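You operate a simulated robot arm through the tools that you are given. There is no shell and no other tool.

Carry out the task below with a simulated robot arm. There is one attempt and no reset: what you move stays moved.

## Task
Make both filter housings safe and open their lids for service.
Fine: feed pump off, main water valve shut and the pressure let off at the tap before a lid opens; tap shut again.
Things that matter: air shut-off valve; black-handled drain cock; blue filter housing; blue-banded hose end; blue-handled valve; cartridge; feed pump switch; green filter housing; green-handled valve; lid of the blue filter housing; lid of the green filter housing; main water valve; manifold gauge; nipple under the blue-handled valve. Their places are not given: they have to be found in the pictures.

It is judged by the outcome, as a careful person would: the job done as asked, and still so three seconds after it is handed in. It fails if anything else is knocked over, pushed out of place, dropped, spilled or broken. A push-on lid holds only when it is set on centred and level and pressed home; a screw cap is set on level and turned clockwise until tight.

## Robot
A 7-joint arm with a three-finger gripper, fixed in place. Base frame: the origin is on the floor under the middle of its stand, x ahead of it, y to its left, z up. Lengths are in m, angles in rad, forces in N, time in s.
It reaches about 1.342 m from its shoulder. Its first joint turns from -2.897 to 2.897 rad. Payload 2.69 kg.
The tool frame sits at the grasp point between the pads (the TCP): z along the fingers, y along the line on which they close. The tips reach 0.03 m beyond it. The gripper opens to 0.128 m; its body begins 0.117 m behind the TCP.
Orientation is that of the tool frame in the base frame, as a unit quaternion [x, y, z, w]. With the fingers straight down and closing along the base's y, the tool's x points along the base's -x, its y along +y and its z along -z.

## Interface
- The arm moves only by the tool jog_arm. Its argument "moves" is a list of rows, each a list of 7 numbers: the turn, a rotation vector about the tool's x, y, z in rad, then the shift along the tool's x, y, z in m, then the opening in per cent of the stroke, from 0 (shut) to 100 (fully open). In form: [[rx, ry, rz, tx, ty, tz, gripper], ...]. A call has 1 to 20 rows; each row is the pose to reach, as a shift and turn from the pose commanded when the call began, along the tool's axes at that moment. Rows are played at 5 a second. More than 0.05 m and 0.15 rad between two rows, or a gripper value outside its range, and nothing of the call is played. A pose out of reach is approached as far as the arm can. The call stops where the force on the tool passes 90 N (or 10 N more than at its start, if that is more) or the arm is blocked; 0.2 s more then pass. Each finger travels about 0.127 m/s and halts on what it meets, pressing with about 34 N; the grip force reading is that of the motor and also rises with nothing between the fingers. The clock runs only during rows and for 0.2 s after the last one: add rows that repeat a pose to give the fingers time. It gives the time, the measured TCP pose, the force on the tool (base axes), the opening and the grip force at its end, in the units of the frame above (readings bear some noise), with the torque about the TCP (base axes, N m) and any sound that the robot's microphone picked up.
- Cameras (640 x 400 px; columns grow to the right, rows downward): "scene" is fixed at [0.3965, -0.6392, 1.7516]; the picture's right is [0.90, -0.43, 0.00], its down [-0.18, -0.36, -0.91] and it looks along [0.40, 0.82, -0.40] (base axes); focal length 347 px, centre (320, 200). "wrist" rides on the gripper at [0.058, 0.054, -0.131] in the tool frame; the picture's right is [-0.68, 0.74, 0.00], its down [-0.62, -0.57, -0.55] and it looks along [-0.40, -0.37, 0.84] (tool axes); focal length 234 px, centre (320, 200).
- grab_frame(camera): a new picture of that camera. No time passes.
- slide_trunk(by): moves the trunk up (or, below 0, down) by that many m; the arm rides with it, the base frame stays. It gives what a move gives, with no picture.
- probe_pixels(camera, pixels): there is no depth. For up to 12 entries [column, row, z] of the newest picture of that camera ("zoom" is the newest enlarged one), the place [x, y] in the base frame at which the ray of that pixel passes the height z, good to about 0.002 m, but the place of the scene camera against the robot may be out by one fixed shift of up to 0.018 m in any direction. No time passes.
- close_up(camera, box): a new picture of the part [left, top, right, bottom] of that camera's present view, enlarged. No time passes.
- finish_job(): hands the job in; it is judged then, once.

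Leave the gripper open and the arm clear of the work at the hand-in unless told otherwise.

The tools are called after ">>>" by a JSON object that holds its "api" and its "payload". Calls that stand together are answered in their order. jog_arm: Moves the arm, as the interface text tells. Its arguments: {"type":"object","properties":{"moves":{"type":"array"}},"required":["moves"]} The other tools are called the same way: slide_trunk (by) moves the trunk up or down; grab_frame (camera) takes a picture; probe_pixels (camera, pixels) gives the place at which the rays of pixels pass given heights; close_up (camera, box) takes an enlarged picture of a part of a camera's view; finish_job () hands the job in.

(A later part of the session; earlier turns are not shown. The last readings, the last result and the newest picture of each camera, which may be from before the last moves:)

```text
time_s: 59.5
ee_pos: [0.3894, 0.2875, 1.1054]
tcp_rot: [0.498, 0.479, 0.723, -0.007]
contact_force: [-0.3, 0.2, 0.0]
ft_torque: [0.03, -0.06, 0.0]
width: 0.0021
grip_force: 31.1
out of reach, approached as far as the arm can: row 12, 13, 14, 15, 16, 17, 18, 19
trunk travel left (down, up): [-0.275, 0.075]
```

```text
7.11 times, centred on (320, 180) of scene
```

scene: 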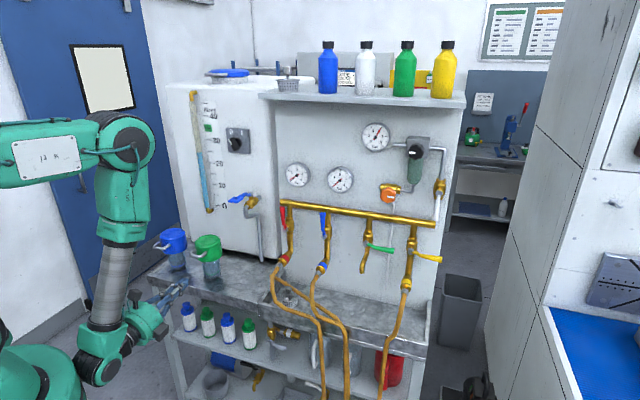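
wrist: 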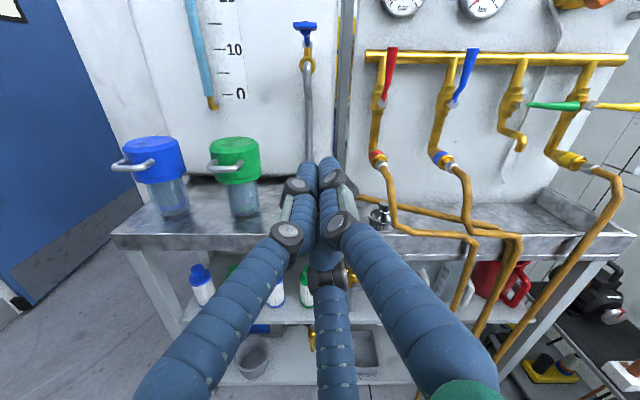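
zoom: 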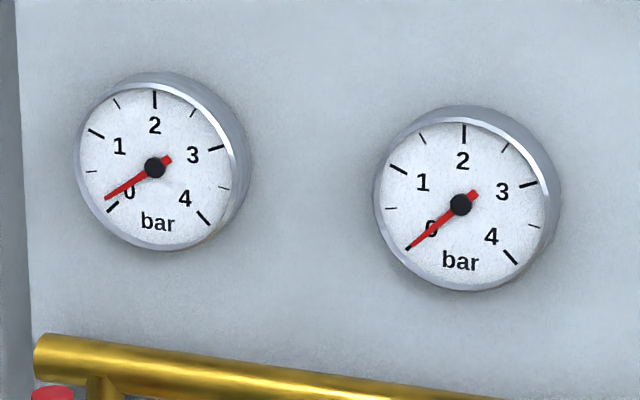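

Both gauges are at 0. Each lid is a cap above a dark seam, with a U-handle facing me (green handle bar at u≈-0.142, n≈0.768, z≈0.997; blue at u≈-0.325, n≈0.765, z≈0.995) and a hinge tab at the back. I'll pitch the closed fingers down 45°, which suits lifting a handle in an arc, and see if the arm can then move left.

>>> {"api": "jog_arm", "payload": {"moves": [[0.076, -0.082, 0, 0, 0, 0, 0], [0.152, -0.165, 0, 0, 0, 0, 0], [0.228, -0.247, 0, 0, 0, 0, 0], [0.304, -0.33, 0, 0, 0, 0, 0], [0.38, -0.412, 0, 0, 0, 0, 0], [0.456, -0.495, 0, 0, 0, 0, 0], [0.532, -0.577, 0, 0, 0, 0, 0], [0.532, -0.577, 0, 0.0278, -0.0187, 0.021, 0], [0.532, -0.577, 0, 0.0555, -0.0373, 0.042, 0], [0.532, -0.577, 0, 0.0833, -0.056, 0.063, 0], [0.532, -0.577, 0, 0.111, -0.0746, 0.0839, 0], [0.532, -0.577, 0, 0.1388, -0.0933, 0.1049, 0], [0.532, -0.577, 0, 0.1665, -0.1119, 0.1259, 0], [0.532, -0.577, 0, 0.1665, -0.1119, 0.1259, 0]]}}

>>> {"api": "grab_frame", "payload": {"camera": "wrist"}}

>>> {"api": "grab_frame", "payload": {"camera": "scene"}}

```text
time_s: 61.3
ee_pos: [0.18, 0.1433, 0.8396]
tcp_rot: [0.732, 0.68, 0.023, -0.024]
contact_force: [3.2, 2.9, 1.5]
ft_torque: [-0.62, 0.5, -0.03]
width: 0.0022
grip_force: 31.4
out of reach, approached as far as the arm can: row 3, 4, 5
trunk travel left (down, up): [-0.275, 0.075]
stopped in row 8: the force on the tool passed its limit at 368 N (the readings are from after the stop); the commanded pose is now the measured one
```

```text
taken
```

wrist: 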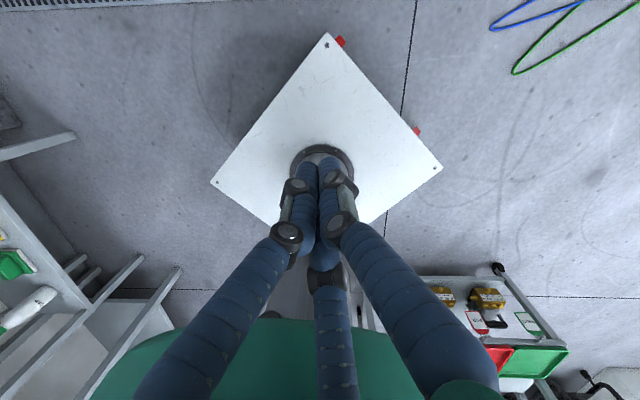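

```text
taken
```

scene: 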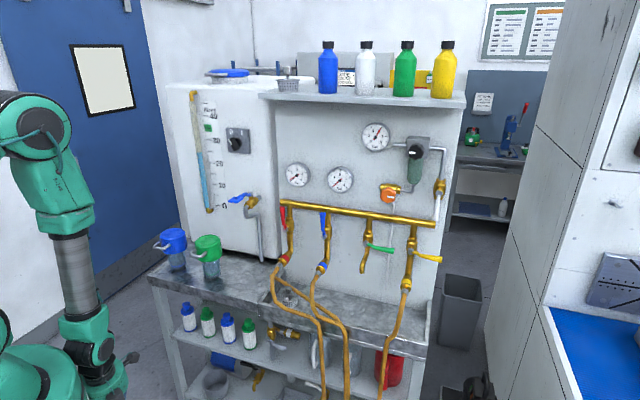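

That call went badly near a joint limit: the arm folded and the tool ended pointing down close to its own stand, where it stopped (nothing on the bench was touched; both housings look unchanged at (173,240) and (207,248)). I'll lift straight up out of there in small steps.

>>> {"api": "jog_arm", "payload": {"moves": [[0, 0, 0, 0, 0, -0.03, 0], [0, 0, 0, 0, 0, -0.07, 0], [0, 0, 0, 0, 0, -0.11, 0], [0, 0, 0, 0, 0, -0.15, 0]]}}

>>> {"api": "grab_frame", "payload": {"camera": "scene"}}

```text
time_s: 62.3
ee_pos: [0.1813, 0.1367, 0.9903]
tcp_rot: [0.733, 0.68, 0.027, -0.023]
contact_force: [59.4, 43.7, -37.3]
ft_torque: [-5.43, 7.77, 0.45]
width: 0.0019
grip_force: 31.6
trunk travel left (down, up): [-0.275, 0.075]
```

```text
taken
```

scene: 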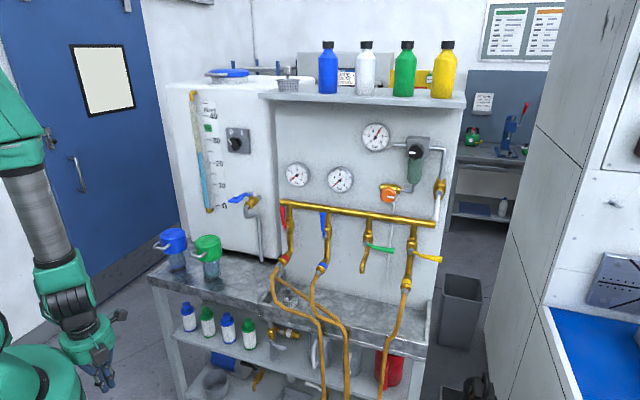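

The tool is pressing on the robot's own column (74 N outward reaction). I'll move it outward, away from the column.

>>> {"api": "jog_arm", "payload": {"moves": [[0, 0, 0, 0.015, 0.0137, 0, 0], [0, 0, 0, 0.037, 0.034, 0, 0], [0, 0, 0, 0.066, 0.061, 0, 0], [0, 0, 0, 0.096, 0.088, 0, 0], [0, 0, 0, 0.125, 0.115, 0, 0], [0, 0, 0, 0.125, 0.115, 0, 0]]}}

>>> {"api": "grab_frame", "payload": {"camera": "scene"}}

```text
time_s: 63.7
ee_pos: [0.3012, 0.249, 0.9964]
tcp_rot: [0.732, 0.68, 0.022, -0.023]
contact_force: [0.0, -0.1, -0.1]
ft_torque: [-0.01, 0.02, 0.01]
width: 0.0021
grip_force: 31.3
trunk travel left (down, up): [-0.275, 0.075]
```

```text
taken
```

scene: 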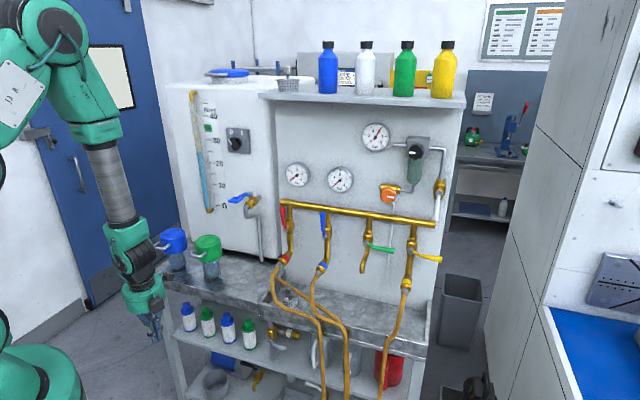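

Free again. I'll raise the arm with fingers down to a comfortable height.

>>> {"api": "jog_arm", "payload": {"moves": [[0, 0, 0, 0.008, 0.0075, -0.04, 0], [0, 0, 0, 0.016, 0.015, -0.08, 0], [0, 0, 0, 0.024, 0.0225, -0.12, 0], [0, 0, 0, 0.032, 0.03, -0.16, 0], [0, 0, 0, 0.04, 0.0375, -0.2, 0], [0, 0, 0, 0.048, 0.045, -0.24, 0], [0, 0, 0, 0.056, 0.0525, -0.28, 0], [0, 0, 0, 0.064, 0.06, -0.32, 0], [0, 0, 0, 0.0737, 0.0676, -0.35, 0], [0, 0, 0, 0.0737, 0.0676, -0.35, 0]]}}

>>> {"api": "grab_frame", "payload": {"camera": "scene"}}

```text
time_s: 65.9
ee_pos: [0.3719, 0.2938, 1.3505]
tcp_rot: [0.732, 0.68, 0.023, -0.022]
contact_force: [1.0, -0.1, 0.6]
ft_torque: [-0.02, -0.01, -0.02]
width: 0.0023
grip_force: 30.8
out of reach, approached as far as the arm can: row 1
trunk travel left (down, up): [-0.275, 0.075]
```

```text
taken
```

scene: 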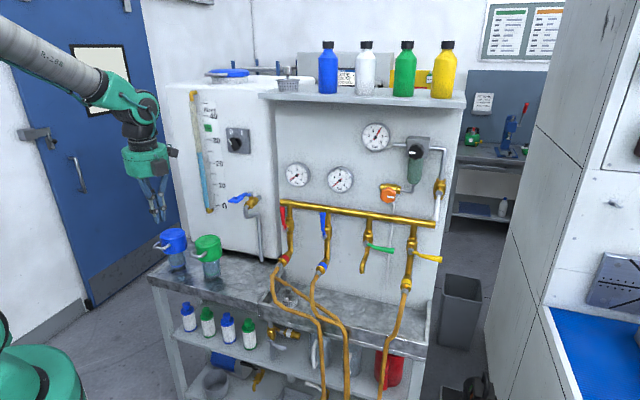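

The fingers hang down freely now. I'll turn the roll back to the starting one (about -94° about the tool axis) and move toward the housings, staying high.

>>> {"api": "jog_arm", "payload": {"moves": [[0, 0, -0.137, 0.0159, -0.0013, 0, 0], [0, 0, -0.274, 0.0317, -0.0026, 0, 0], [0, 0, -0.411, 0.0476, -0.0038, 0, 0], [0, 0, -0.548, 0.0635, -0.0051, 0, 0], [0, 0, -0.685, 0.0793, -0.0064, 0, 0], [0, 0, -0.823, 0.0952, -0.0077, 0, 0], [0, 0, -0.96, 0.1111, -0.0089, 0, 0], [0, 0, -1.097, 0.1269, -0.0102, 0, 0], [0, 0, -1.234, 0.1428, -0.0115, 0, 0], [0, 0, -1.371, 0.1587, -0.0128, 0, 0], [0, 0, -1.508, 0.1745, -0.014, 0, 0], [0, 0, -1.645, 0.1904, -0.0153, 0, 0], [0, 0, -1.645, 0.1904, -0.0153, 0, 0]]}}

>>> {"api": "grab_frame", "payload": {"camera": "wrist"}}

>>> {"api": "grab_frame", "payload": {"camera": "scene"}}

```text
time_s: 68.7
ee_pos: [0.3711, 0.4859, 1.3625]
tcp_rot: [-0.001, 1.0, 0.032, 0.001]
contact_force: [0.1, 0.4, 0.3]
ft_torque: [-0.02, 0.0, -0.01]
width: 0.0021
grip_force: 31.5
trunk travel left (down, up): [-0.275, 0.075]
```

```text
taken
```

wrist: 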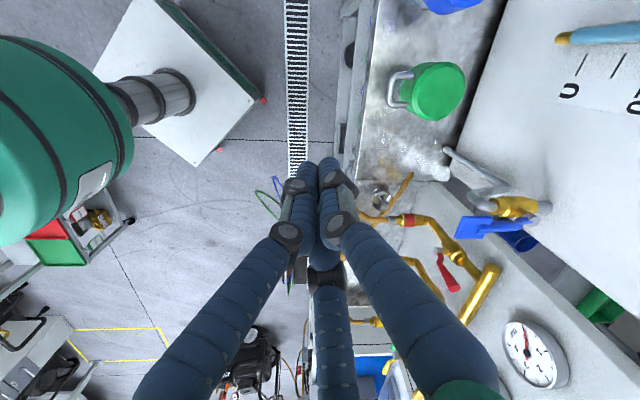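

```text
taken
```

scene: 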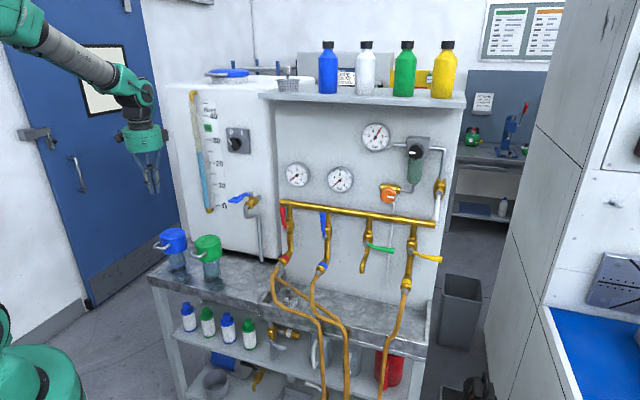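

Now at u=-0.10, n=0.60, z=1.36 in the starting roll, looking down on the green lid with its handle toward the robot. I'll pitch the fingers up in small trial steps toward a 45° pointing direction.

>>> {"api": "jog_arm", "payload": {"moves": [[-0.075, -0.08, 0, 0, 0, 0, 0], [-0.15, -0.16, 0, 0, 0, 0, 0], [-0.225, -0.24, 0, 0, 0, 0, 0], [-0.225, -0.24, 0, 0, 0, 0, 0]]}}

```text
time_s: 69.7
ee_pos: [0.3702, 0.4839, 1.3634]
tcp_rot: [0.003, 0.982, 0.144, 0.121]
contact_force: [-0.3, -0.4, 0.2]
ft_torque: [0.05, -0.01, -0.02]
width: 0.0021
grip_force: 31.6
trunk travel left (down, up): [-0.275, 0.075]
```

Fine so far (22° from vertical). I'll continue to about 45°.

>>> {"api": "jog_arm", "payload": {"moves": [[-0.07, -0.075, 0, 0, 0, 0, 0], [-0.14, -0.15, 0, 0, 0, 0, 0], [-0.21, -0.22, 0, 0, 0, 0, 0], [-0.278, -0.294, 0, 0, 0, 0, 0], [-0.278, -0.294, 0, 0, 0, 0, 0]]}}

>>> {"api": "grab_frame", "payload": {"camera": "wrist"}}

>>> {"api": "grab_frame", "payload": {"camera": "scene"}}

```text
time_s: 70.9
ee_pos: [0.3707, 0.4845, 1.3634]
tcp_rot: [0.007, 0.925, 0.277, 0.261]
contact_force: [0.3, -1.2, -0.4]
ft_torque: [0.01, 0.0, 0.04]
width: 0.0021
grip_force: 31.5
trunk travel left (down, up): [-0.275, 0.075]
```

```text
taken
```

wrist: 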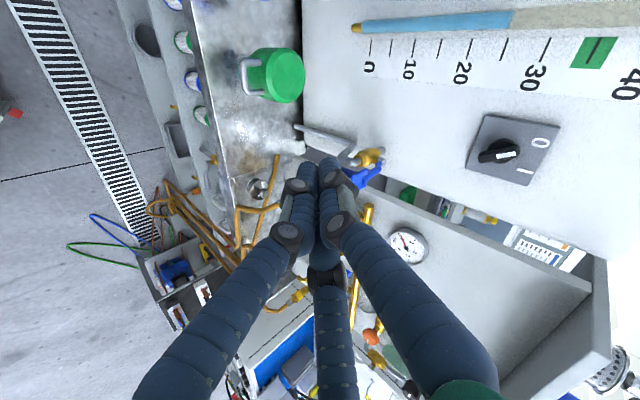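

```text
taken
```

scene: 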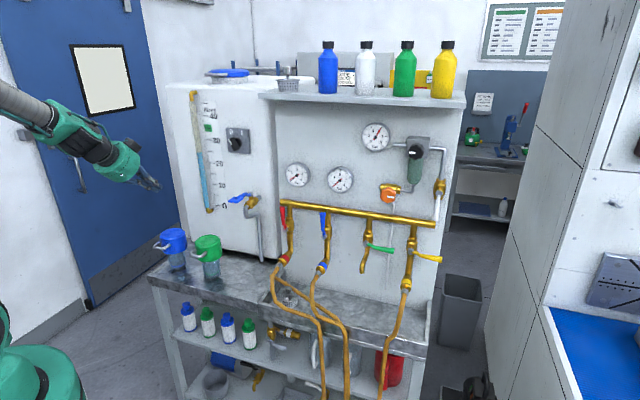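

Good: 45° pitch, no limit hit. The switch pointer at (505,150) is confirmed at 0. I'll descend in front of the green handle in two steps.

>>> {"api": "jog_arm", "payload": {"moves": [[0, 0, 0, 0.0188, -0.0145, 0.0364, 0], [0, 0, 0, 0.0376, -0.0289, 0.0729, 0], [0, 0, 0, 0.0564, -0.0434, 0.1093, 0], [0, 0, 0, 0.0752, -0.0578, 0.1457, 0], [0, 0, 0, 0.094, -0.0723, 0.1822, 0], [0, 0, 0, 0.094, -0.0723, 0.1822, 0]]}}

>>> {"api": "grab_frame", "payload": {"camera": "scene"}}

```text
time_s: 72.3
ee_pos: [0.3897, 0.5311, 1.1502]
tcp_rot: [0.008, 0.925, 0.277, 0.261]
contact_force: [0.9, 1.0, -0.9]
ft_torque: [-0.05, 0.01, 0.0]
width: 0.0024
grip_force: 31.6
trunk travel left (down, up): [-0.275, 0.075]
```

```text
taken
```

scene: 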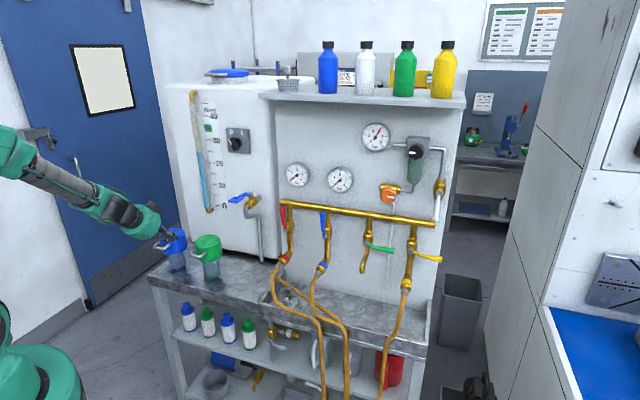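

>>> {"api": "jog_arm", "payload": {"moves": [[0, 0, 0, 0.0188, -0.0145, 0.0364, 0], [0, 0, 0, 0.0376, -0.0289, 0.0729, 0], [0, 0, 0, 0.0564, -0.0434, 0.1093, 0], [0, 0, 0, 0.0752, -0.0578, 0.1457, 0], [0, 0, 0, 0.0752, -0.0578, 0.1457, 0]]}}

>>> {"api": "grab_frame", "payload": {"camera": "wrist"}}

>>> {"api": "close_up", "payload": {"camera": "scene", "box": [120, 200, 270, 310]}}

```text
time_s: 73.5
ee_pos: [0.4068, 0.5919, 1.013]
tcp_rot: [0.009, 0.933, 0.251, 0.257]
contact_force: [-1.0, 0.4, -0.1]
ft_torque: [0.02, -0.08, 0.0]
width: 0.0022
grip_force: 31.7
out of reach, approached as far as the arm can: row 2, 3, 4, 5
trunk travel left (down, up): [-0.275, 0.075]
```

```text
taken
```

wrist: 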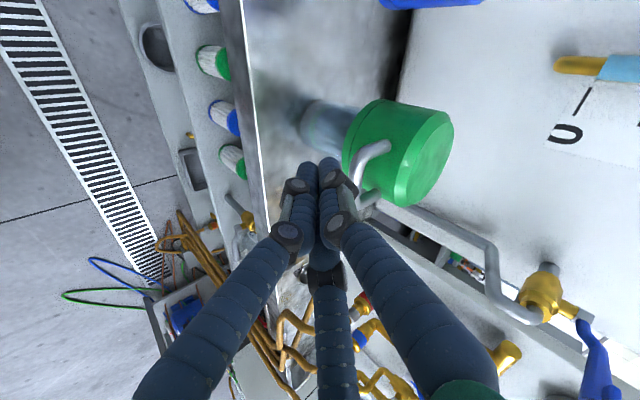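

```text
3.64 times, centred on (195, 255) of scene
```

zoom: 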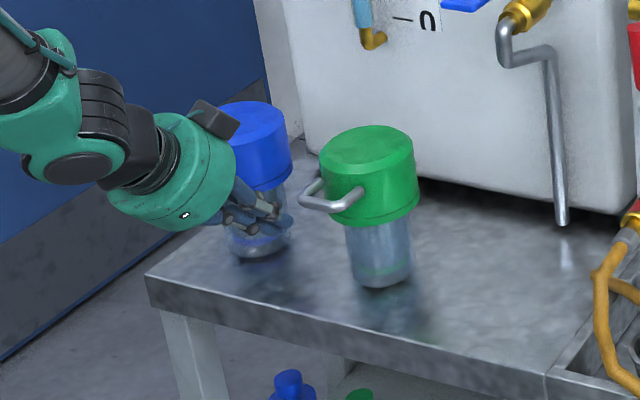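

The arm nears a limit here because the shoulder is high. I'll rise 20 cm, then lower the trunk by 20 cm so the same spot is reached with a more relaxed wrist.

>>> {"api": "jog_arm", "payload": {"moves": [[0, 0, 0, -0.016, 0.0177, -0.0327, 0], [0, 0, 0, -0.0321, 0.0354, -0.0653, 0], [0, 0, 0, -0.0481, 0.0532, -0.098, 0], [0, 0, 0, -0.0642, 0.0709, -0.1306, 0], [0, 0, 0, -0.0802, 0.0886, -0.1633, 0], [0, 0, 0, -0.0802, 0.0886, -0.1633, 0]]}}

>>> {"api": "slide_trunk", "payload": {"by": -0.2}}

>>> {"api": "grab_frame", "payload": {"camera": "scene"}}

```text
time_s: 74.9
ee_pos: [0.3802, 0.5462, 1.1824]
tcp_rot: [0.008, 0.925, 0.275, 0.262]
contact_force: [-0.4, 0.3, 0.5]
ft_torque: [0.03, -0.02, -0.05]
width: 0.0021
grip_force: 31.8
out of reach, approached as far as the arm can: row 1, 2
trunk travel left (down, up): [-0.275, 0.075]
```

```text
time_s: 77.0
ee_pos: [0.3801, 0.5465, 0.9815]
tcp_rot: [0.007, 0.925, 0.276, 0.261]
contact_force: [0.0, -0.4, -0.3]
ft_torque: [0.01, -0.01, 0.05]
width: 0.002
grip_force: 31.5
trunk travel left (down, up): [-0.075, 0.275]
```

```text
taken
```

scene: 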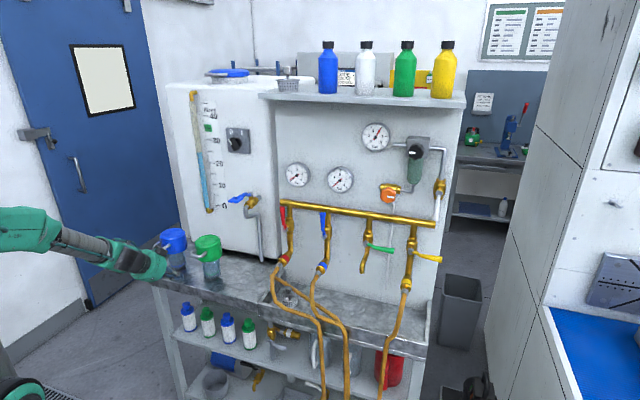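

Now at z=0.98 with the arm more relaxed. I'll move forward along the fingers to just below and in front of the green handle, then look.

>>> {"api": "jog_arm", "payload": {"moves": [[0, 0, 0, 0.0005, 0.002, 0.027, 0], [0, 0, 0, 0.001, 0.0039, 0.0536, 0], [0, 0, 0, 0.001, 0.0039, 0.0536, 0]]}}

>>> {"api": "grab_frame", "payload": {"camera": "wrist"}}

>>> {"api": "close_up", "payload": {"camera": "scene", "box": [120, 210, 260, 310]}}

```text
time_s: 77.8
ee_pos: [0.4046, 0.5776, 0.9444]
tcp_rot: [0.007, 0.925, 0.276, 0.262]
contact_force: [-0.6, -0.5, 0.7]
ft_torque: [0.01, -0.01, -0.01]
width: 0.0021
grip_force: 31.4
trunk travel left (down, up): [-0.075, 0.275]
```

```text
taken
```

wrist: 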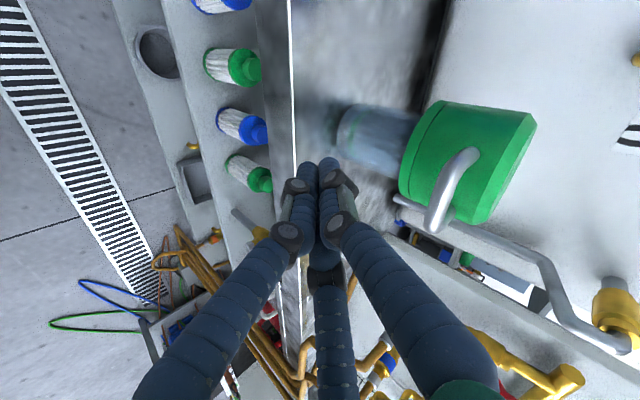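

```text
4.00 times, centred on (190, 260) of scene
```

zoom: 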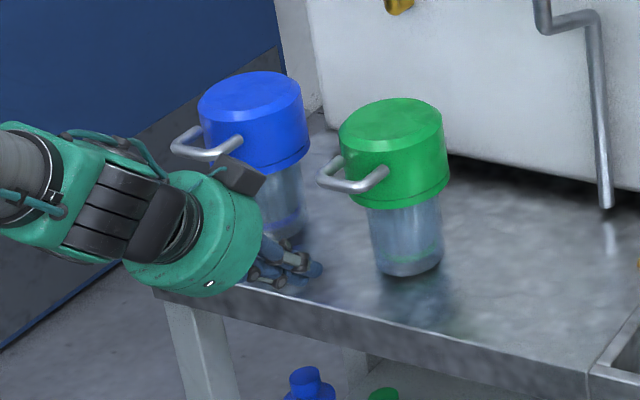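

The tips are below and in front of the green handle bar (bar from about (465,158) to (437,220) in the wrist view). I'll bring the finger up under the bar and lift the first 10° along the hinge arc.

>>> {"api": "jog_arm", "payload": {"moves": [[0, 0, 0, -0.0216, 0.0214, 0.0048, 0], [0, 0, 0, -0.0426, 0.0423, 0.0085, 0], [0, 0, 0, -0.0497, 0.0493, 0.0085, 0], [0, 0, 0, -0.057, 0.0569, 0.0027, 0], [0, 0, 0, -0.0647, 0.0649, -0.0019, 0], [0, 0, 0, -0.0647, 0.0649, -0.0019, 0]]}}

>>> {"api": "grab_frame", "payload": {"camera": "wrist"}}

>>> {"api": "close_up", "payload": {"camera": "scene", "box": [120, 210, 260, 310]}}

```text
time_s: 79.2
ee_pos: [0.451, 0.6216, 1.0117]
tcp_rot: [0.007, 0.925, 0.276, 0.262]
contact_force: [-0.1, -0.2, -0.2]
ft_torque: [-0.01, 0.02, 0.03]
width: 0.0019
grip_force: 31.7
trunk travel left (down, up): [-0.075, 0.275]
```

```text
taken
```

wrist: 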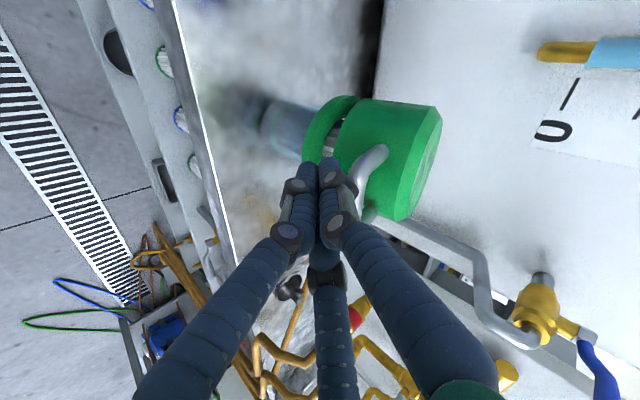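

```text
4.00 times, centred on (190, 260) of scene
```

zoom: 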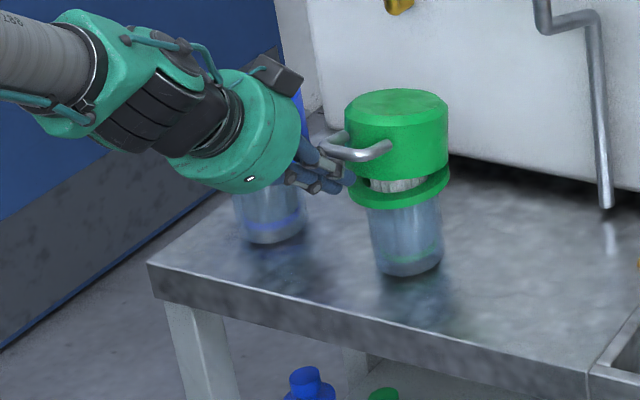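

The green lid is lifting on its hinge with almost no force. I'll continue the arc to about 60°.

>>> {"api": "jog_arm", "payload": {"moves": [[0, 0, 0, -0.0162, 0.0165, -0.0061, 0], [0, 0, 0, -0.0329, 0.0333, -0.0083, 0], [0, 0, 0, -0.0498, 0.0502, -0.0061, 0], [0, 0, 0, -0.0664, 0.0663, 0, 0], [0, 0, 0, -0.0818, 0.0813, 0.0101, 0], [0, 0, 0, -0.0818, 0.0813, 0.0101, 0]]}}

>>> {"api": "grab_frame", "payload": {"camera": "wrist"}}

>>> {"api": "close_up", "payload": {"camera": "scene", "box": [120, 200, 260, 300]}}

```text
time_s: 80.6
ee_pos: [0.5169, 0.681, 1.0908]
tcp_rot: [0.007, 0.923, 0.278, 0.264]
contact_force: [-13.1, -13.4, 30.5]
ft_torque: [-0.21, 0.29, -0.06]
width: 0.0021
grip_force: 31.1
trunk travel left (down, up): [-0.075, 0.275]
```

```text
taken
```

wrist: 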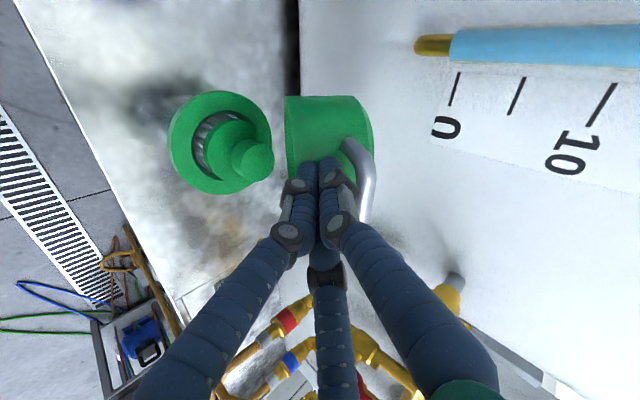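

```text
4.00 times, centred on (190, 250) of scene
```

zoom: 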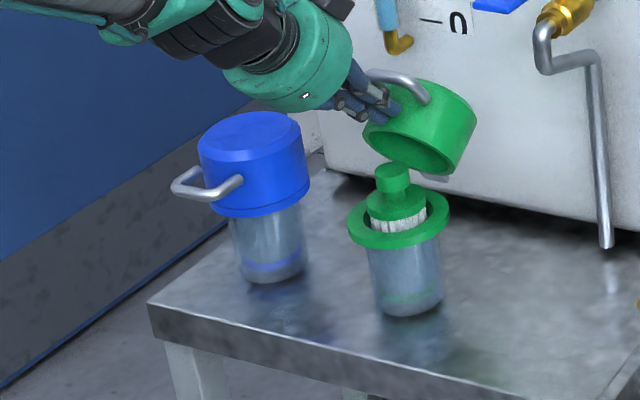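

The lid is about 65° up; the tip now also presses on the lid's side wall (about 36 N). I'll slide back along the fingers a little so only the handle bar is carried, then continue the arc to about 90°.

>>> {"api": "jog_arm", "payload": {"moves": [[0, 0, 0, 0.0004, 0.0003, -0.014, 0], [0, 0, 0, -0.0138, 0.0138, -0.0003, 0], [0, 0, 0, -0.02, 0.0196, 0.0082, 0], [0, 0, 0, -0.0262, 0.0253, 0.0166, 0], [0, 0, 0, -0.0262, 0.0253, 0.0166, 0]]}}

>>> {"api": "grab_frame", "payload": {"camera": "wrist"}}

>>> {"api": "close_up", "payload": {"camera": "scene", "box": [120, 200, 260, 300]}}

```text
time_s: 81.8
ee_pos: [0.5424, 0.707, 1.1069]
tcp_rot: [0.007, 0.923, 0.28, 0.264]
contact_force: [-9.9, -1.9, 40.1]
ft_torque: [0.17, 0.12, 0.13]
width: 0.0019
grip_force: 31.1
trunk travel left (down, up): [-0.075, 0.275]
```

```text
taken
```

wrist: 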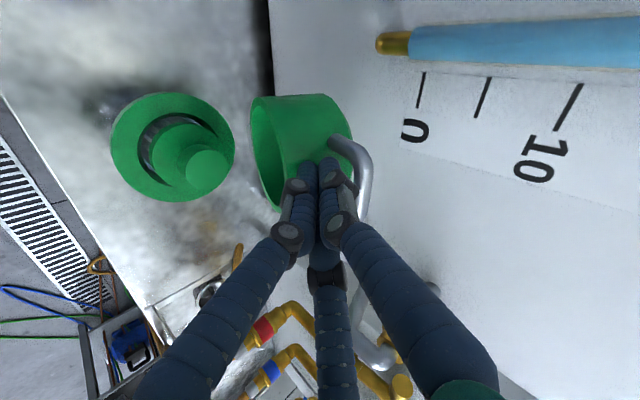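

```text
4.00 times, centred on (190, 250) of scene
```

zoom: 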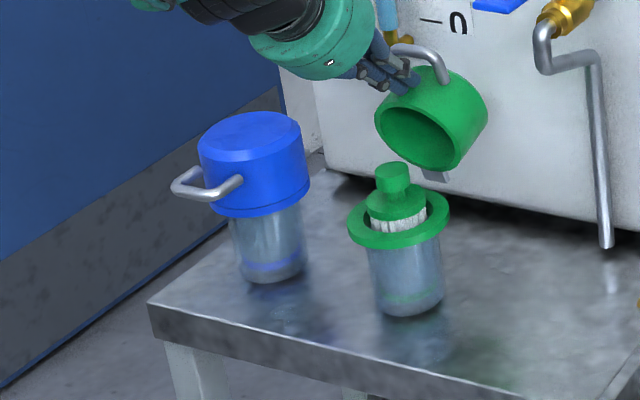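

The lid is about 80° open, but the tip presses down on the lid's wall (40 N). I'll raise slightly and push the handle backward instead.

>>> {"api": "jog_arm", "payload": {"moves": [[0, 0, 0, -0.0067, 0.0072, -0.01, 0], [0, 0, 0, -0.014, 0.014, 0.0013, 0], [0, 0, 0, -0.0204, 0.0198, 0.014, 0], [0, 0, 0, -0.0204, 0.0198, 0.014, 0]]}}

>>> {"api": "grab_frame", "payload": {"camera": "wrist"}}

>>> {"api": "close_up", "payload": {"camera": "scene", "box": [120, 190, 260, 290]}}

```text
time_s: 82.8
ee_pos: [0.5655, 0.728, 1.1104]
tcp_rot: [0.007, 0.925, 0.276, 0.262]
contact_force: [-1.0, 3.1, 11.8]
ft_torque: [0.19, 0.01, 0.02]
width: 0.0022
grip_force: 31.6
trunk travel left (down, up): [-0.075, 0.275]
```

```text
taken
```

wrist: 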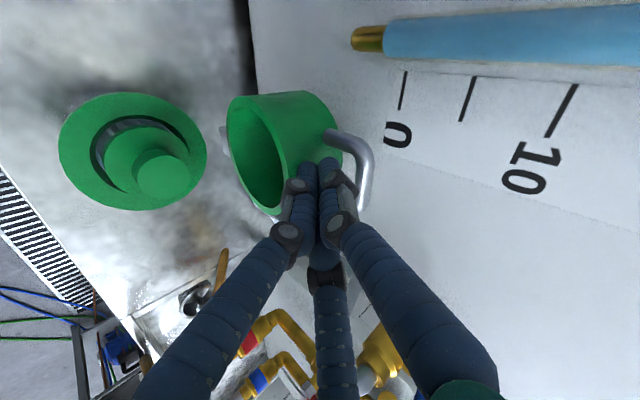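

```text
4.00 times, centred on (190, 240) of scene
```

zoom: 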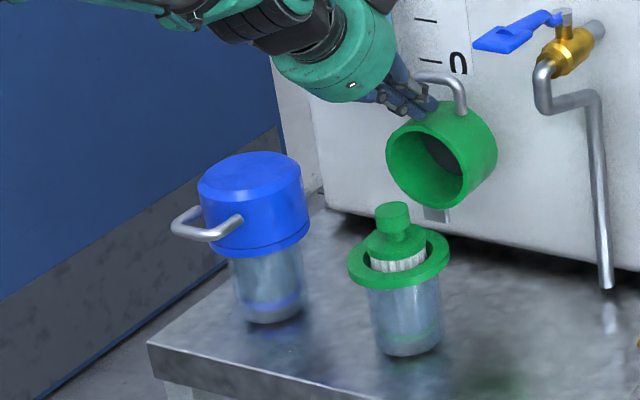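

About 90° open with light contact. I'll push back a further 2 cm to bring it past vertical, watching the force.

>>> {"api": "jog_arm", "payload": {"moves": [[0, 0, 0, -0.005, 0.0046, 0.0074, 0], [0, 0, 0, -0.0099, 0.0092, 0.0148, 0], [0, 0, 0, -0.0099, 0.0092, 0.0148, 0]]}}

>>> {"api": "close_up", "payload": {"camera": "wrist", "box": [160, 40, 440, 260]}}

>>> {"api": "close_up", "payload": {"camera": "scene", "box": [120, 190, 260, 290]}}

```text
time_s: 83.6
ee_pos: [0.58, 0.7424, 1.1073]
tcp_rot: [0.008, 0.925, 0.276, 0.262]
contact_force: [0.3, 3.6, 8.0]
ft_torque: [0.18, -0.03, -0.04]
width: 0.0021
grip_force: 31.5
trunk travel left (down, up): [-0.075, 0.275]
```

```text
1.82 times, centred on (300, 150) of wrist
```

zoom: 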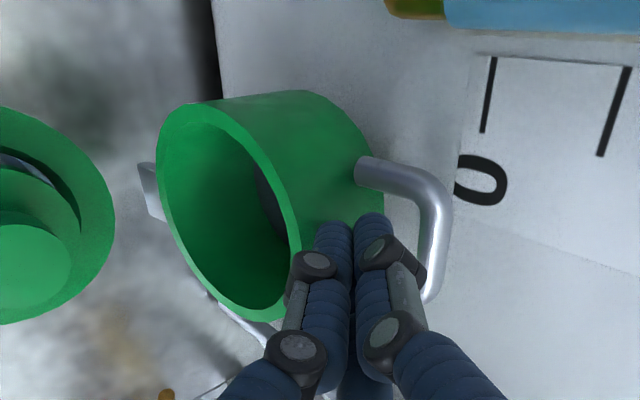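

```text
4.00 times, centred on (190, 240) of scene
```

zoom: 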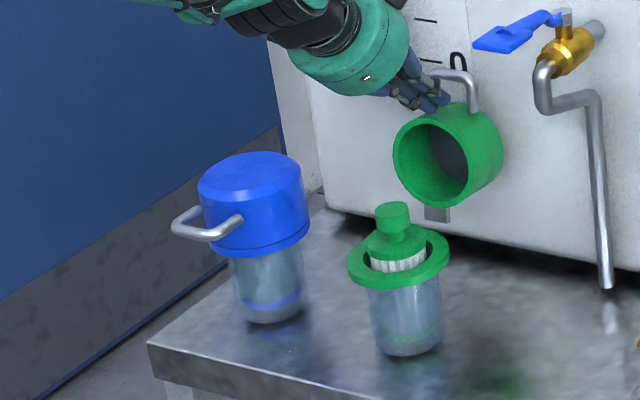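

Past vertical now (about 100°). One more gentle push to find its rest stop.

>>> {"api": "jog_arm", "payload": {"moves": [[0, 0, 0, -0.0038, 0.0033, 0.0091, 0], [0, 0, 0, -0.0076, 0.0066, 0.0183, 0], [0, 0, 0, -0.0076, 0.0066, 0.0183, 0]]}}

>>> {"api": "close_up", "payload": {"camera": "scene", "box": [120, 190, 260, 290]}}

```text
time_s: 84.4
ee_pos: [0.5949, 0.7548, 1.1039]
tcp_rot: [0.008, 0.924, 0.277, 0.263]
contact_force: [0.1, 0.1, 11.9]
ft_torque: [0.11, -0.06, 0.0]
width: 0.0021
grip_force: 31.8
trunk travel left (down, up): [-0.075, 0.275]
```

```text
4.00 times, centred on (190, 240) of scene
```

zoom: 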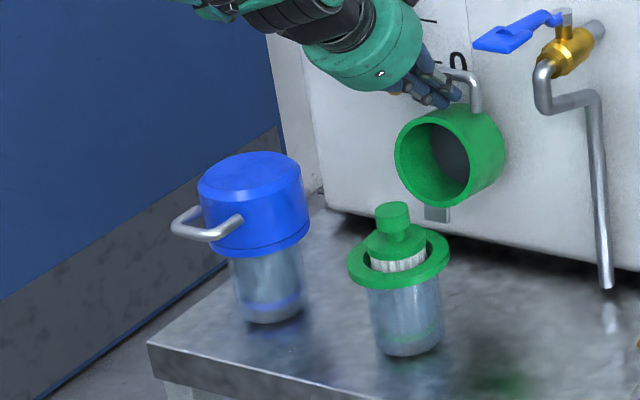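

The green lid stands well past vertical. I'll withdraw along the finger axis and check that it stays.

>>> {"api": "jog_arm", "payload": {"moves": [[0, 0, 0, 0, 0, -0.03, 0], [0, 0, 0, 0, 0, -0.07, 0], [0, 0, 0, 0, 0, -0.115, 0], [0, 0, 0, 0, 0, -0.16, 0], [0, 0, 0, 0, 0, -0.16, 0]]}}

>>> {"api": "grab_frame", "payload": {"camera": "wrist"}}

>>> {"api": "grab_frame", "payload": {"camera": "scene"}}

>>> {"api": "close_up", "payload": {"camera": "scene", "box": [120, 190, 260, 290]}}

```text
time_s: 85.6
ee_pos: [0.5159, 0.674, 1.2167]
tcp_rot: [0.008, 0.925, 0.277, 0.262]
contact_force: [-0.1, -0.4, 0.2]
ft_torque: [-0.02, 0.02, -0.02]
width: 0.002
grip_force: 31.0
trunk travel left (down, up): [-0.075, 0.275]
```

```text
taken
```

wrist: 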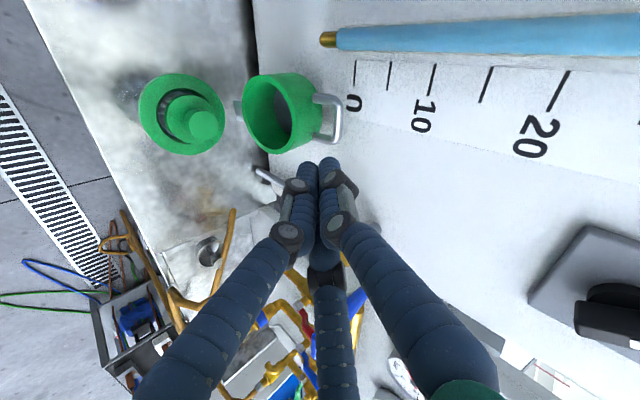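

```text
taken
```

scene: 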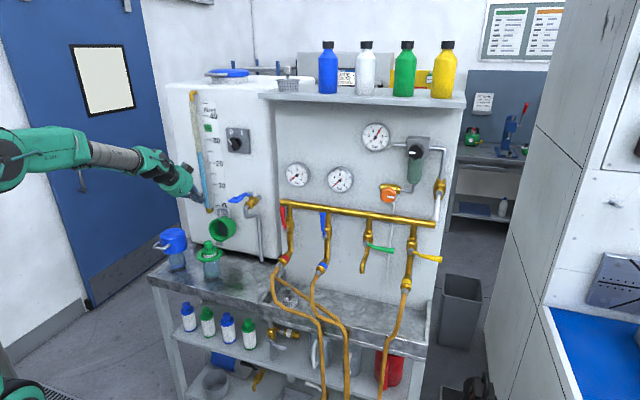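

```text
4.00 times, centred on (190, 240) of scene
```

zoom: 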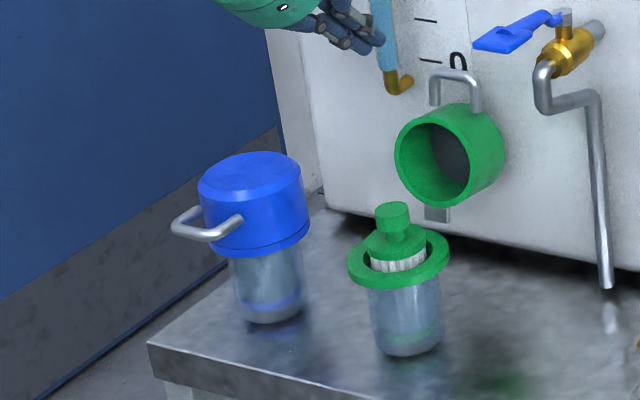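

The green lid stays open by itself. Now I'll move to the blue housing: back out and left in small steps at safe height.

>>> {"api": "jog_arm", "payload": {"moves": [[0, 0, 0, 0.0429, -0.004, -0.0117, 0], [0, 0, 0, 0.0857, -0.0081, -0.0233, 0], [0, 0, 0, 0.1286, -0.0121, -0.035, 0], [0, 0, 0, 0.1714, -0.0162, -0.0467, 0], [0, 0, 0, 0.1714, -0.0162, -0.0467, 0]]}}

>>> {"api": "grab_frame", "payload": {"camera": "scene"}}

```text
time_s: 86.8
ee_pos: [0.3455, 0.6656, 1.1566]
tcp_rot: [0.008, 0.925, 0.276, 0.262]
contact_force: [-0.2, -0.3, 0.0]
ft_torque: [0.01, 0.0, -0.02]
width: 0.0022
grip_force: 31.9
trunk travel left (down, up): [-0.075, 0.275]
```

```text
taken
```

scene: 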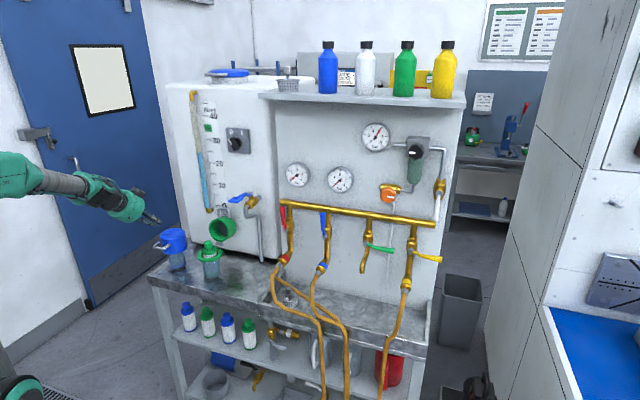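

>>> {"api": "jog_arm", "payload": {"moves": [[0, 0, 0, 0.0418, -0.0043, -0.0126, 0], [0, 0, 0, 0.0837, -0.0087, -0.0251, 0], [0, 0, 0, 0.1255, -0.013, -0.0377, 0], [0, 0, 0, 0.1255, -0.013, -0.0377, 0]]}}

>>> {"api": "grab_frame", "payload": {"camera": "wrist"}}

```text
time_s: 87.8
ee_pos: [0.2213, 0.6541, 1.1182]
tcp_rot: [0.007, 0.925, 0.276, 0.262]
contact_force: [-0.1, 0.6, 0.5]
ft_torque: [0.01, -0.05, 0.0]
width: 0.0019
grip_force: 32.0
trunk travel left (down, up): [-0.075, 0.275]
```

```text
taken
```

wrist: 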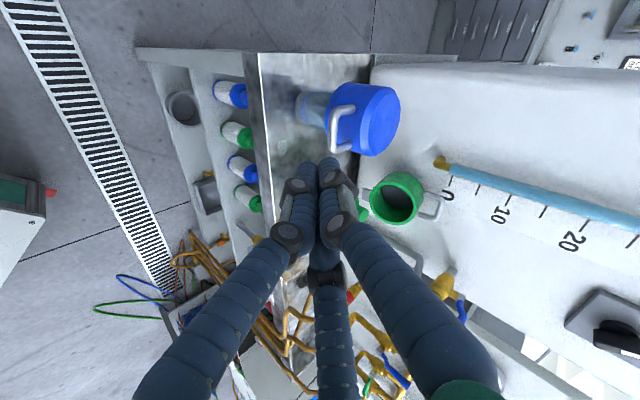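

Reached without limits. I'll zoom in on the blue handle to refine its position.

>>> {"api": "close_up", "payload": {"camera": "wrist", "box": [280, 60, 440, 180]}}

```text
3.33 times, centred on (360, 120) of wrist
```

zoom: 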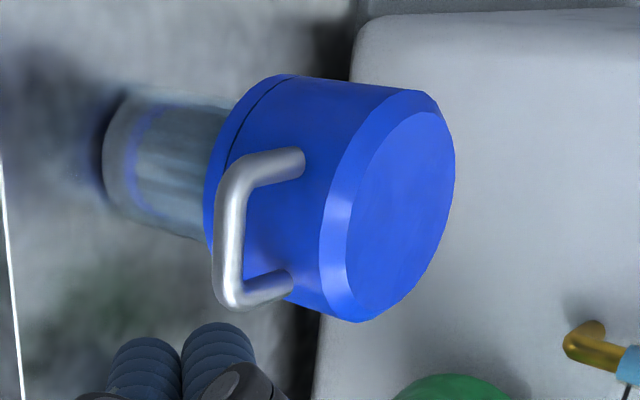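

The blue bar's centre is nearer u≈-0.314. I'll descend to the same relative start position as I used for green.

>>> {"api": "jog_arm", "payload": {"moves": [[0, 0, 0, 0.007, -0.0115, 0.0359, 0], [0, 0, 0, 0.0141, -0.023, 0.0718, 0], [0, 0, 0, 0.0211, -0.0344, 0.1078, 0], [0, 0, 0, 0.0282, -0.0459, 0.1437, 0], [0, 0, 0, 0.0352, -0.0574, 0.1796, 0], [0, 0, 0, 0.0352, -0.0574, 0.1796, 0]]}}

>>> {"api": "grab_frame", "payload": {"camera": "wrist"}}

>>> {"api": "close_up", "payload": {"camera": "scene", "box": [100, 200, 260, 310]}}

```text
time_s: 89.2
ee_pos: [0.2889, 0.7027, 0.9427]
tcp_rot: [0.007, 0.925, 0.276, 0.263]
contact_force: [0.8, 0.5, 0.4]
ft_torque: [0.01, 0.0, 0.01]
width: 0.0022
grip_force: 30.8
trunk travel left (down, up): [-0.075, 0.275]
```

```text
taken
```

wrist: 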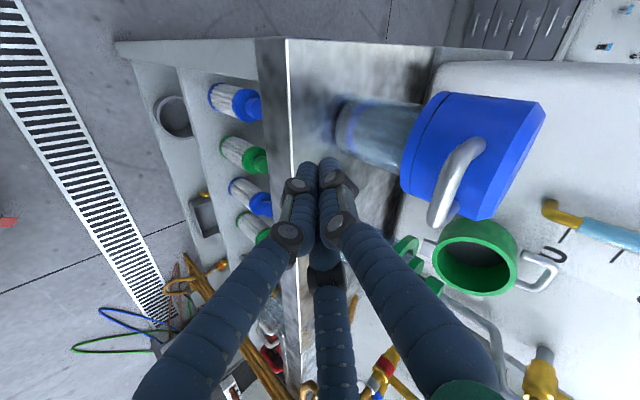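

```text
3.64 times, centred on (180, 255) of scene
```

zoom: 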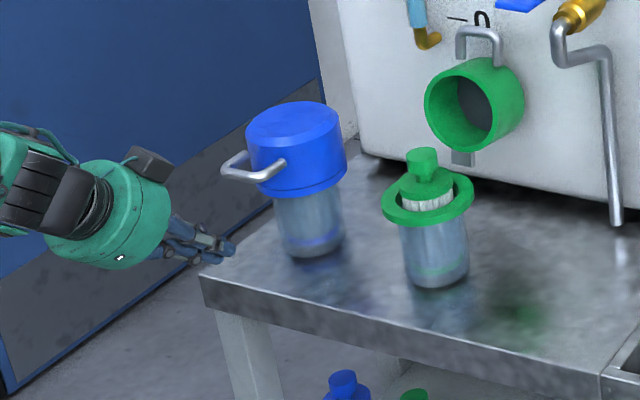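

The alignment matches what worked for green (bar from about (465,150) to (437,218)). I'll repeat the same lift: contact and the first 10°.

>>> {"api": "jog_arm", "payload": {"moves": [[0, 0, 0, -0.0216, 0.0214, 0.0048, 0], [0, 0, 0, -0.0426, 0.0423, 0.0085, 0], [0, 0, 0, -0.0497, 0.0493, 0.0085, 0], [0, 0, 0, -0.057, 0.0569, 0.0027, 0], [0, 0, 0, -0.0647, 0.0649, -0.0019, 0], [0, 0, 0, -0.0647, 0.0649, -0.0019, 0]]}}

>>> {"api": "grab_frame", "payload": {"camera": "wrist"}}

>>> {"api": "close_up", "payload": {"camera": "scene", "box": [100, 200, 260, 310]}}

```text
time_s: 90.6
ee_pos: [0.3345, 0.7461, 1.0095]
tcp_rot: [0.007, 0.925, 0.277, 0.261]
contact_force: [-0.8, -0.6, -0.7]
ft_torque: [0.01, -0.05, -0.02]
width: 0.0022
grip_force: 31.3
trunk travel left (down, up): [-0.075, 0.275]
```

```text
taken
```

wrist: 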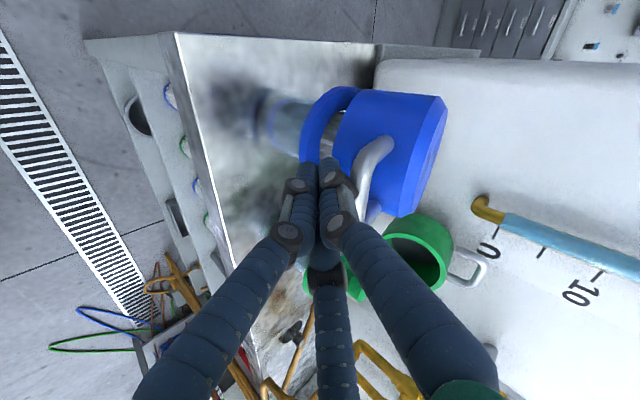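

```text
3.64 times, centred on (180, 255) of scene
```

zoom: 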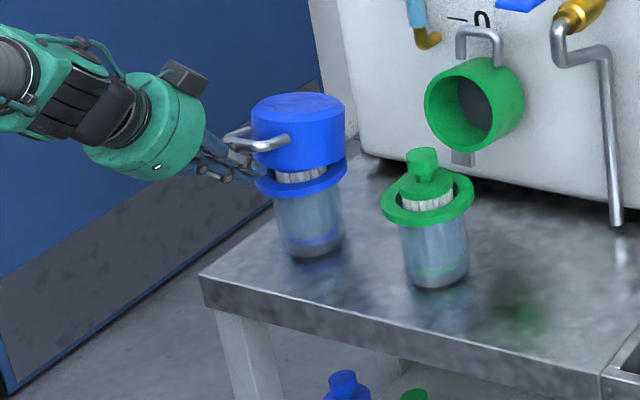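

The blue lid lifts the same way. I'll continue the arc to about 60°, backing along the fingers a little so the tip stays off the lid wall this time.

>>> {"api": "jog_arm", "payload": {"moves": [[0, 0, 0, -0.0161, 0.0165, -0.0079, 0], [0, 0, 0, -0.0328, 0.0333, -0.01, 0], [0, 0, 0, -0.0499, 0.0506, -0.0128, 0], [0, 0, 0, -0.0675, 0.0683, -0.0141, 0], [0, 0, 0, -0.0835, 0.0842, -0.0115, 0], [0, 0, 0, -0.0835, 0.0842, -0.0115, 0]]}}

>>> {"api": "grab_frame", "payload": {"camera": "wrist"}}

>>> {"api": "close_up", "payload": {"camera": "scene", "box": [100, 190, 260, 300]}}

```text
time_s: 92.0
ee_pos: [0.3892, 0.7983, 1.0999]
tcp_rot: [0.007, 0.925, 0.276, 0.262]
contact_force: [-0.3, 0.2, 0.6]
ft_torque: [0.03, 0.0, -0.02]
width: 0.0021
grip_force: 31.3
trunk travel left (down, up): [-0.075, 0.275]
```

```text
taken
```

wrist: 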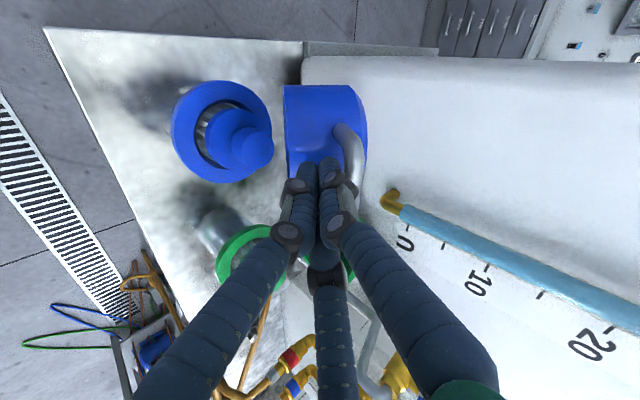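

```text
3.64 times, centred on (180, 245) of scene
```

zoom: 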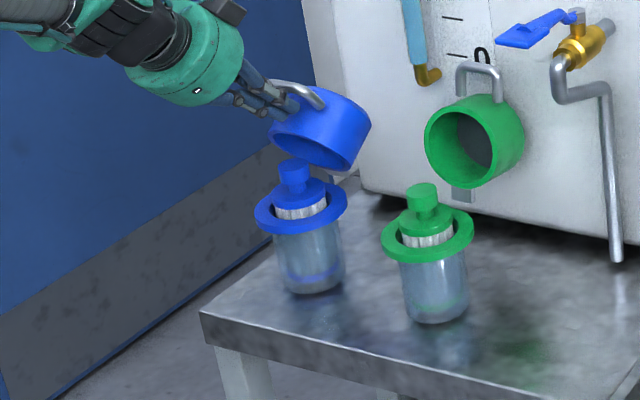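

No stray force. I'll continue through vertical to about 100°.

>>> {"api": "jog_arm", "payload": {"moves": [[0, 0, 0, -0.0159, 0.0153, 0.0106, 0], [0, 0, 0, -0.0297, 0.0284, 0.0253, 0], [0, 0, 0, -0.0413, 0.0391, 0.0427, 0], [0, 0, 0, -0.0509, 0.0478, 0.0614, 0], [0, 0, 0, -0.0509, 0.0478, 0.0614, 0]]}}

>>> {"api": "grab_frame", "payload": {"camera": "wrist"}}

>>> {"api": "close_up", "payload": {"camera": "scene", "box": [100, 190, 260, 300]}}

```text
time_s: 93.2
ee_pos: [0.4571, 0.8612, 1.1091]
tcp_rot: [0.008, 0.925, 0.277, 0.262]
contact_force: [2.3, 2.6, 10.0]
ft_torque: [0.15, -0.09, -0.03]
width: 0.0024
grip_force: 31.2
trunk travel left (down, up): [-0.075, 0.275]
```

```text
taken
```

wrist: 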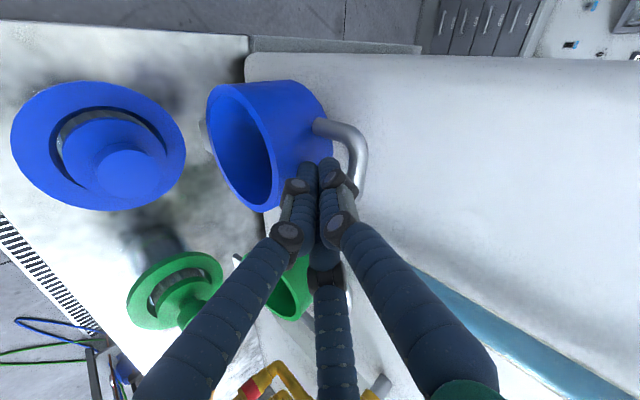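

```text
3.64 times, centred on (180, 245) of scene
```

zoom: 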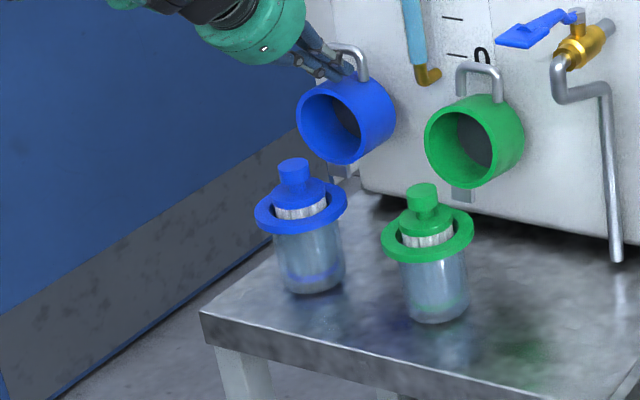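

The blue lid is past vertical. A little more push, to match the green one.

>>> {"api": "jog_arm", "payload": {"moves": [[0, 0, 0, -0.004, 0.0036, 0.0074, 0], [0, 0, 0, -0.008, 0.0072, 0.0148, 0], [0, 0, 0, -0.0118, 0.0105, 0.0268, 0], [0, 0, 0, -0.0118, 0.0105, 0.0268, 0]]}}

>>> {"api": "close_up", "payload": {"camera": "scene", "box": [100, 190, 260, 300]}}

```text
time_s: 94.2
ee_pos: [0.4752, 0.8808, 1.1021]
tcp_rot: [0.007, 0.924, 0.277, 0.263]
contact_force: [-37.3, -15.4, 23.3]
ft_torque: [0.02, 0.37, 0.39]
width: 0.0063
grip_force: 30.9
trunk travel left (down, up): [-0.075, 0.275]
```

```text
3.64 times, centred on (180, 245) of scene
```

zoom: 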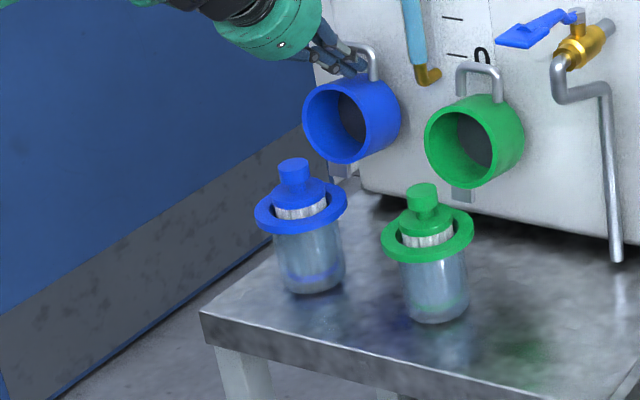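

That is the lid's end stop (about 45 N). I'll withdraw along the finger axis, then away.

>>> {"api": "jog_arm", "payload": {"moves": [[0, 0, 0, 0, 0, -0.03, 0], [0, 0, 0, 0, 0, -0.07, 0], [0, 0, 0, 0, 0, -0.115, 0], [0, 0, 0, 0, 0, -0.16, 0], [0, 0, 0, 0, 0, -0.205, 0], [0, 0, 0, 0, 0, -0.205, 0]]}}

>>> {"api": "grab_frame", "payload": {"camera": "wrist"}}

>>> {"api": "close_up", "payload": {"camera": "scene", "box": [100, 190, 260, 300]}}

```text
time_s: 95.6
ee_pos: [0.378, 0.7761, 1.2442]
tcp_rot: [0.007, 0.925, 0.276, 0.262]
contact_force: [0.0, 0.3, 0.4]
ft_torque: [-0.02, 0.02, 0.03]
width: 0.0022
grip_force: 31.1
trunk travel left (down, up): [-0.075, 0.275]
```

```text
taken
```

wrist: 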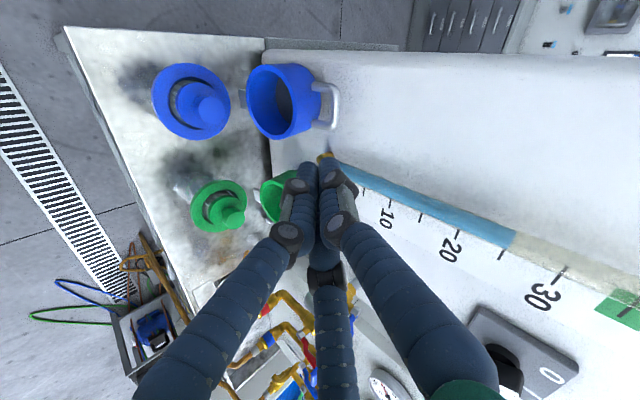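

```text
3.64 times, centred on (180, 245) of scene
```

zoom: 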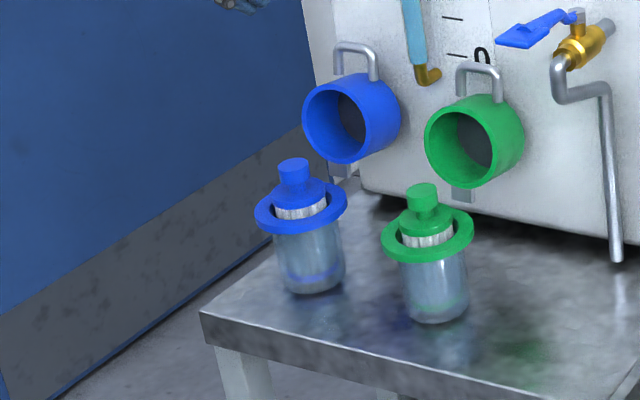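

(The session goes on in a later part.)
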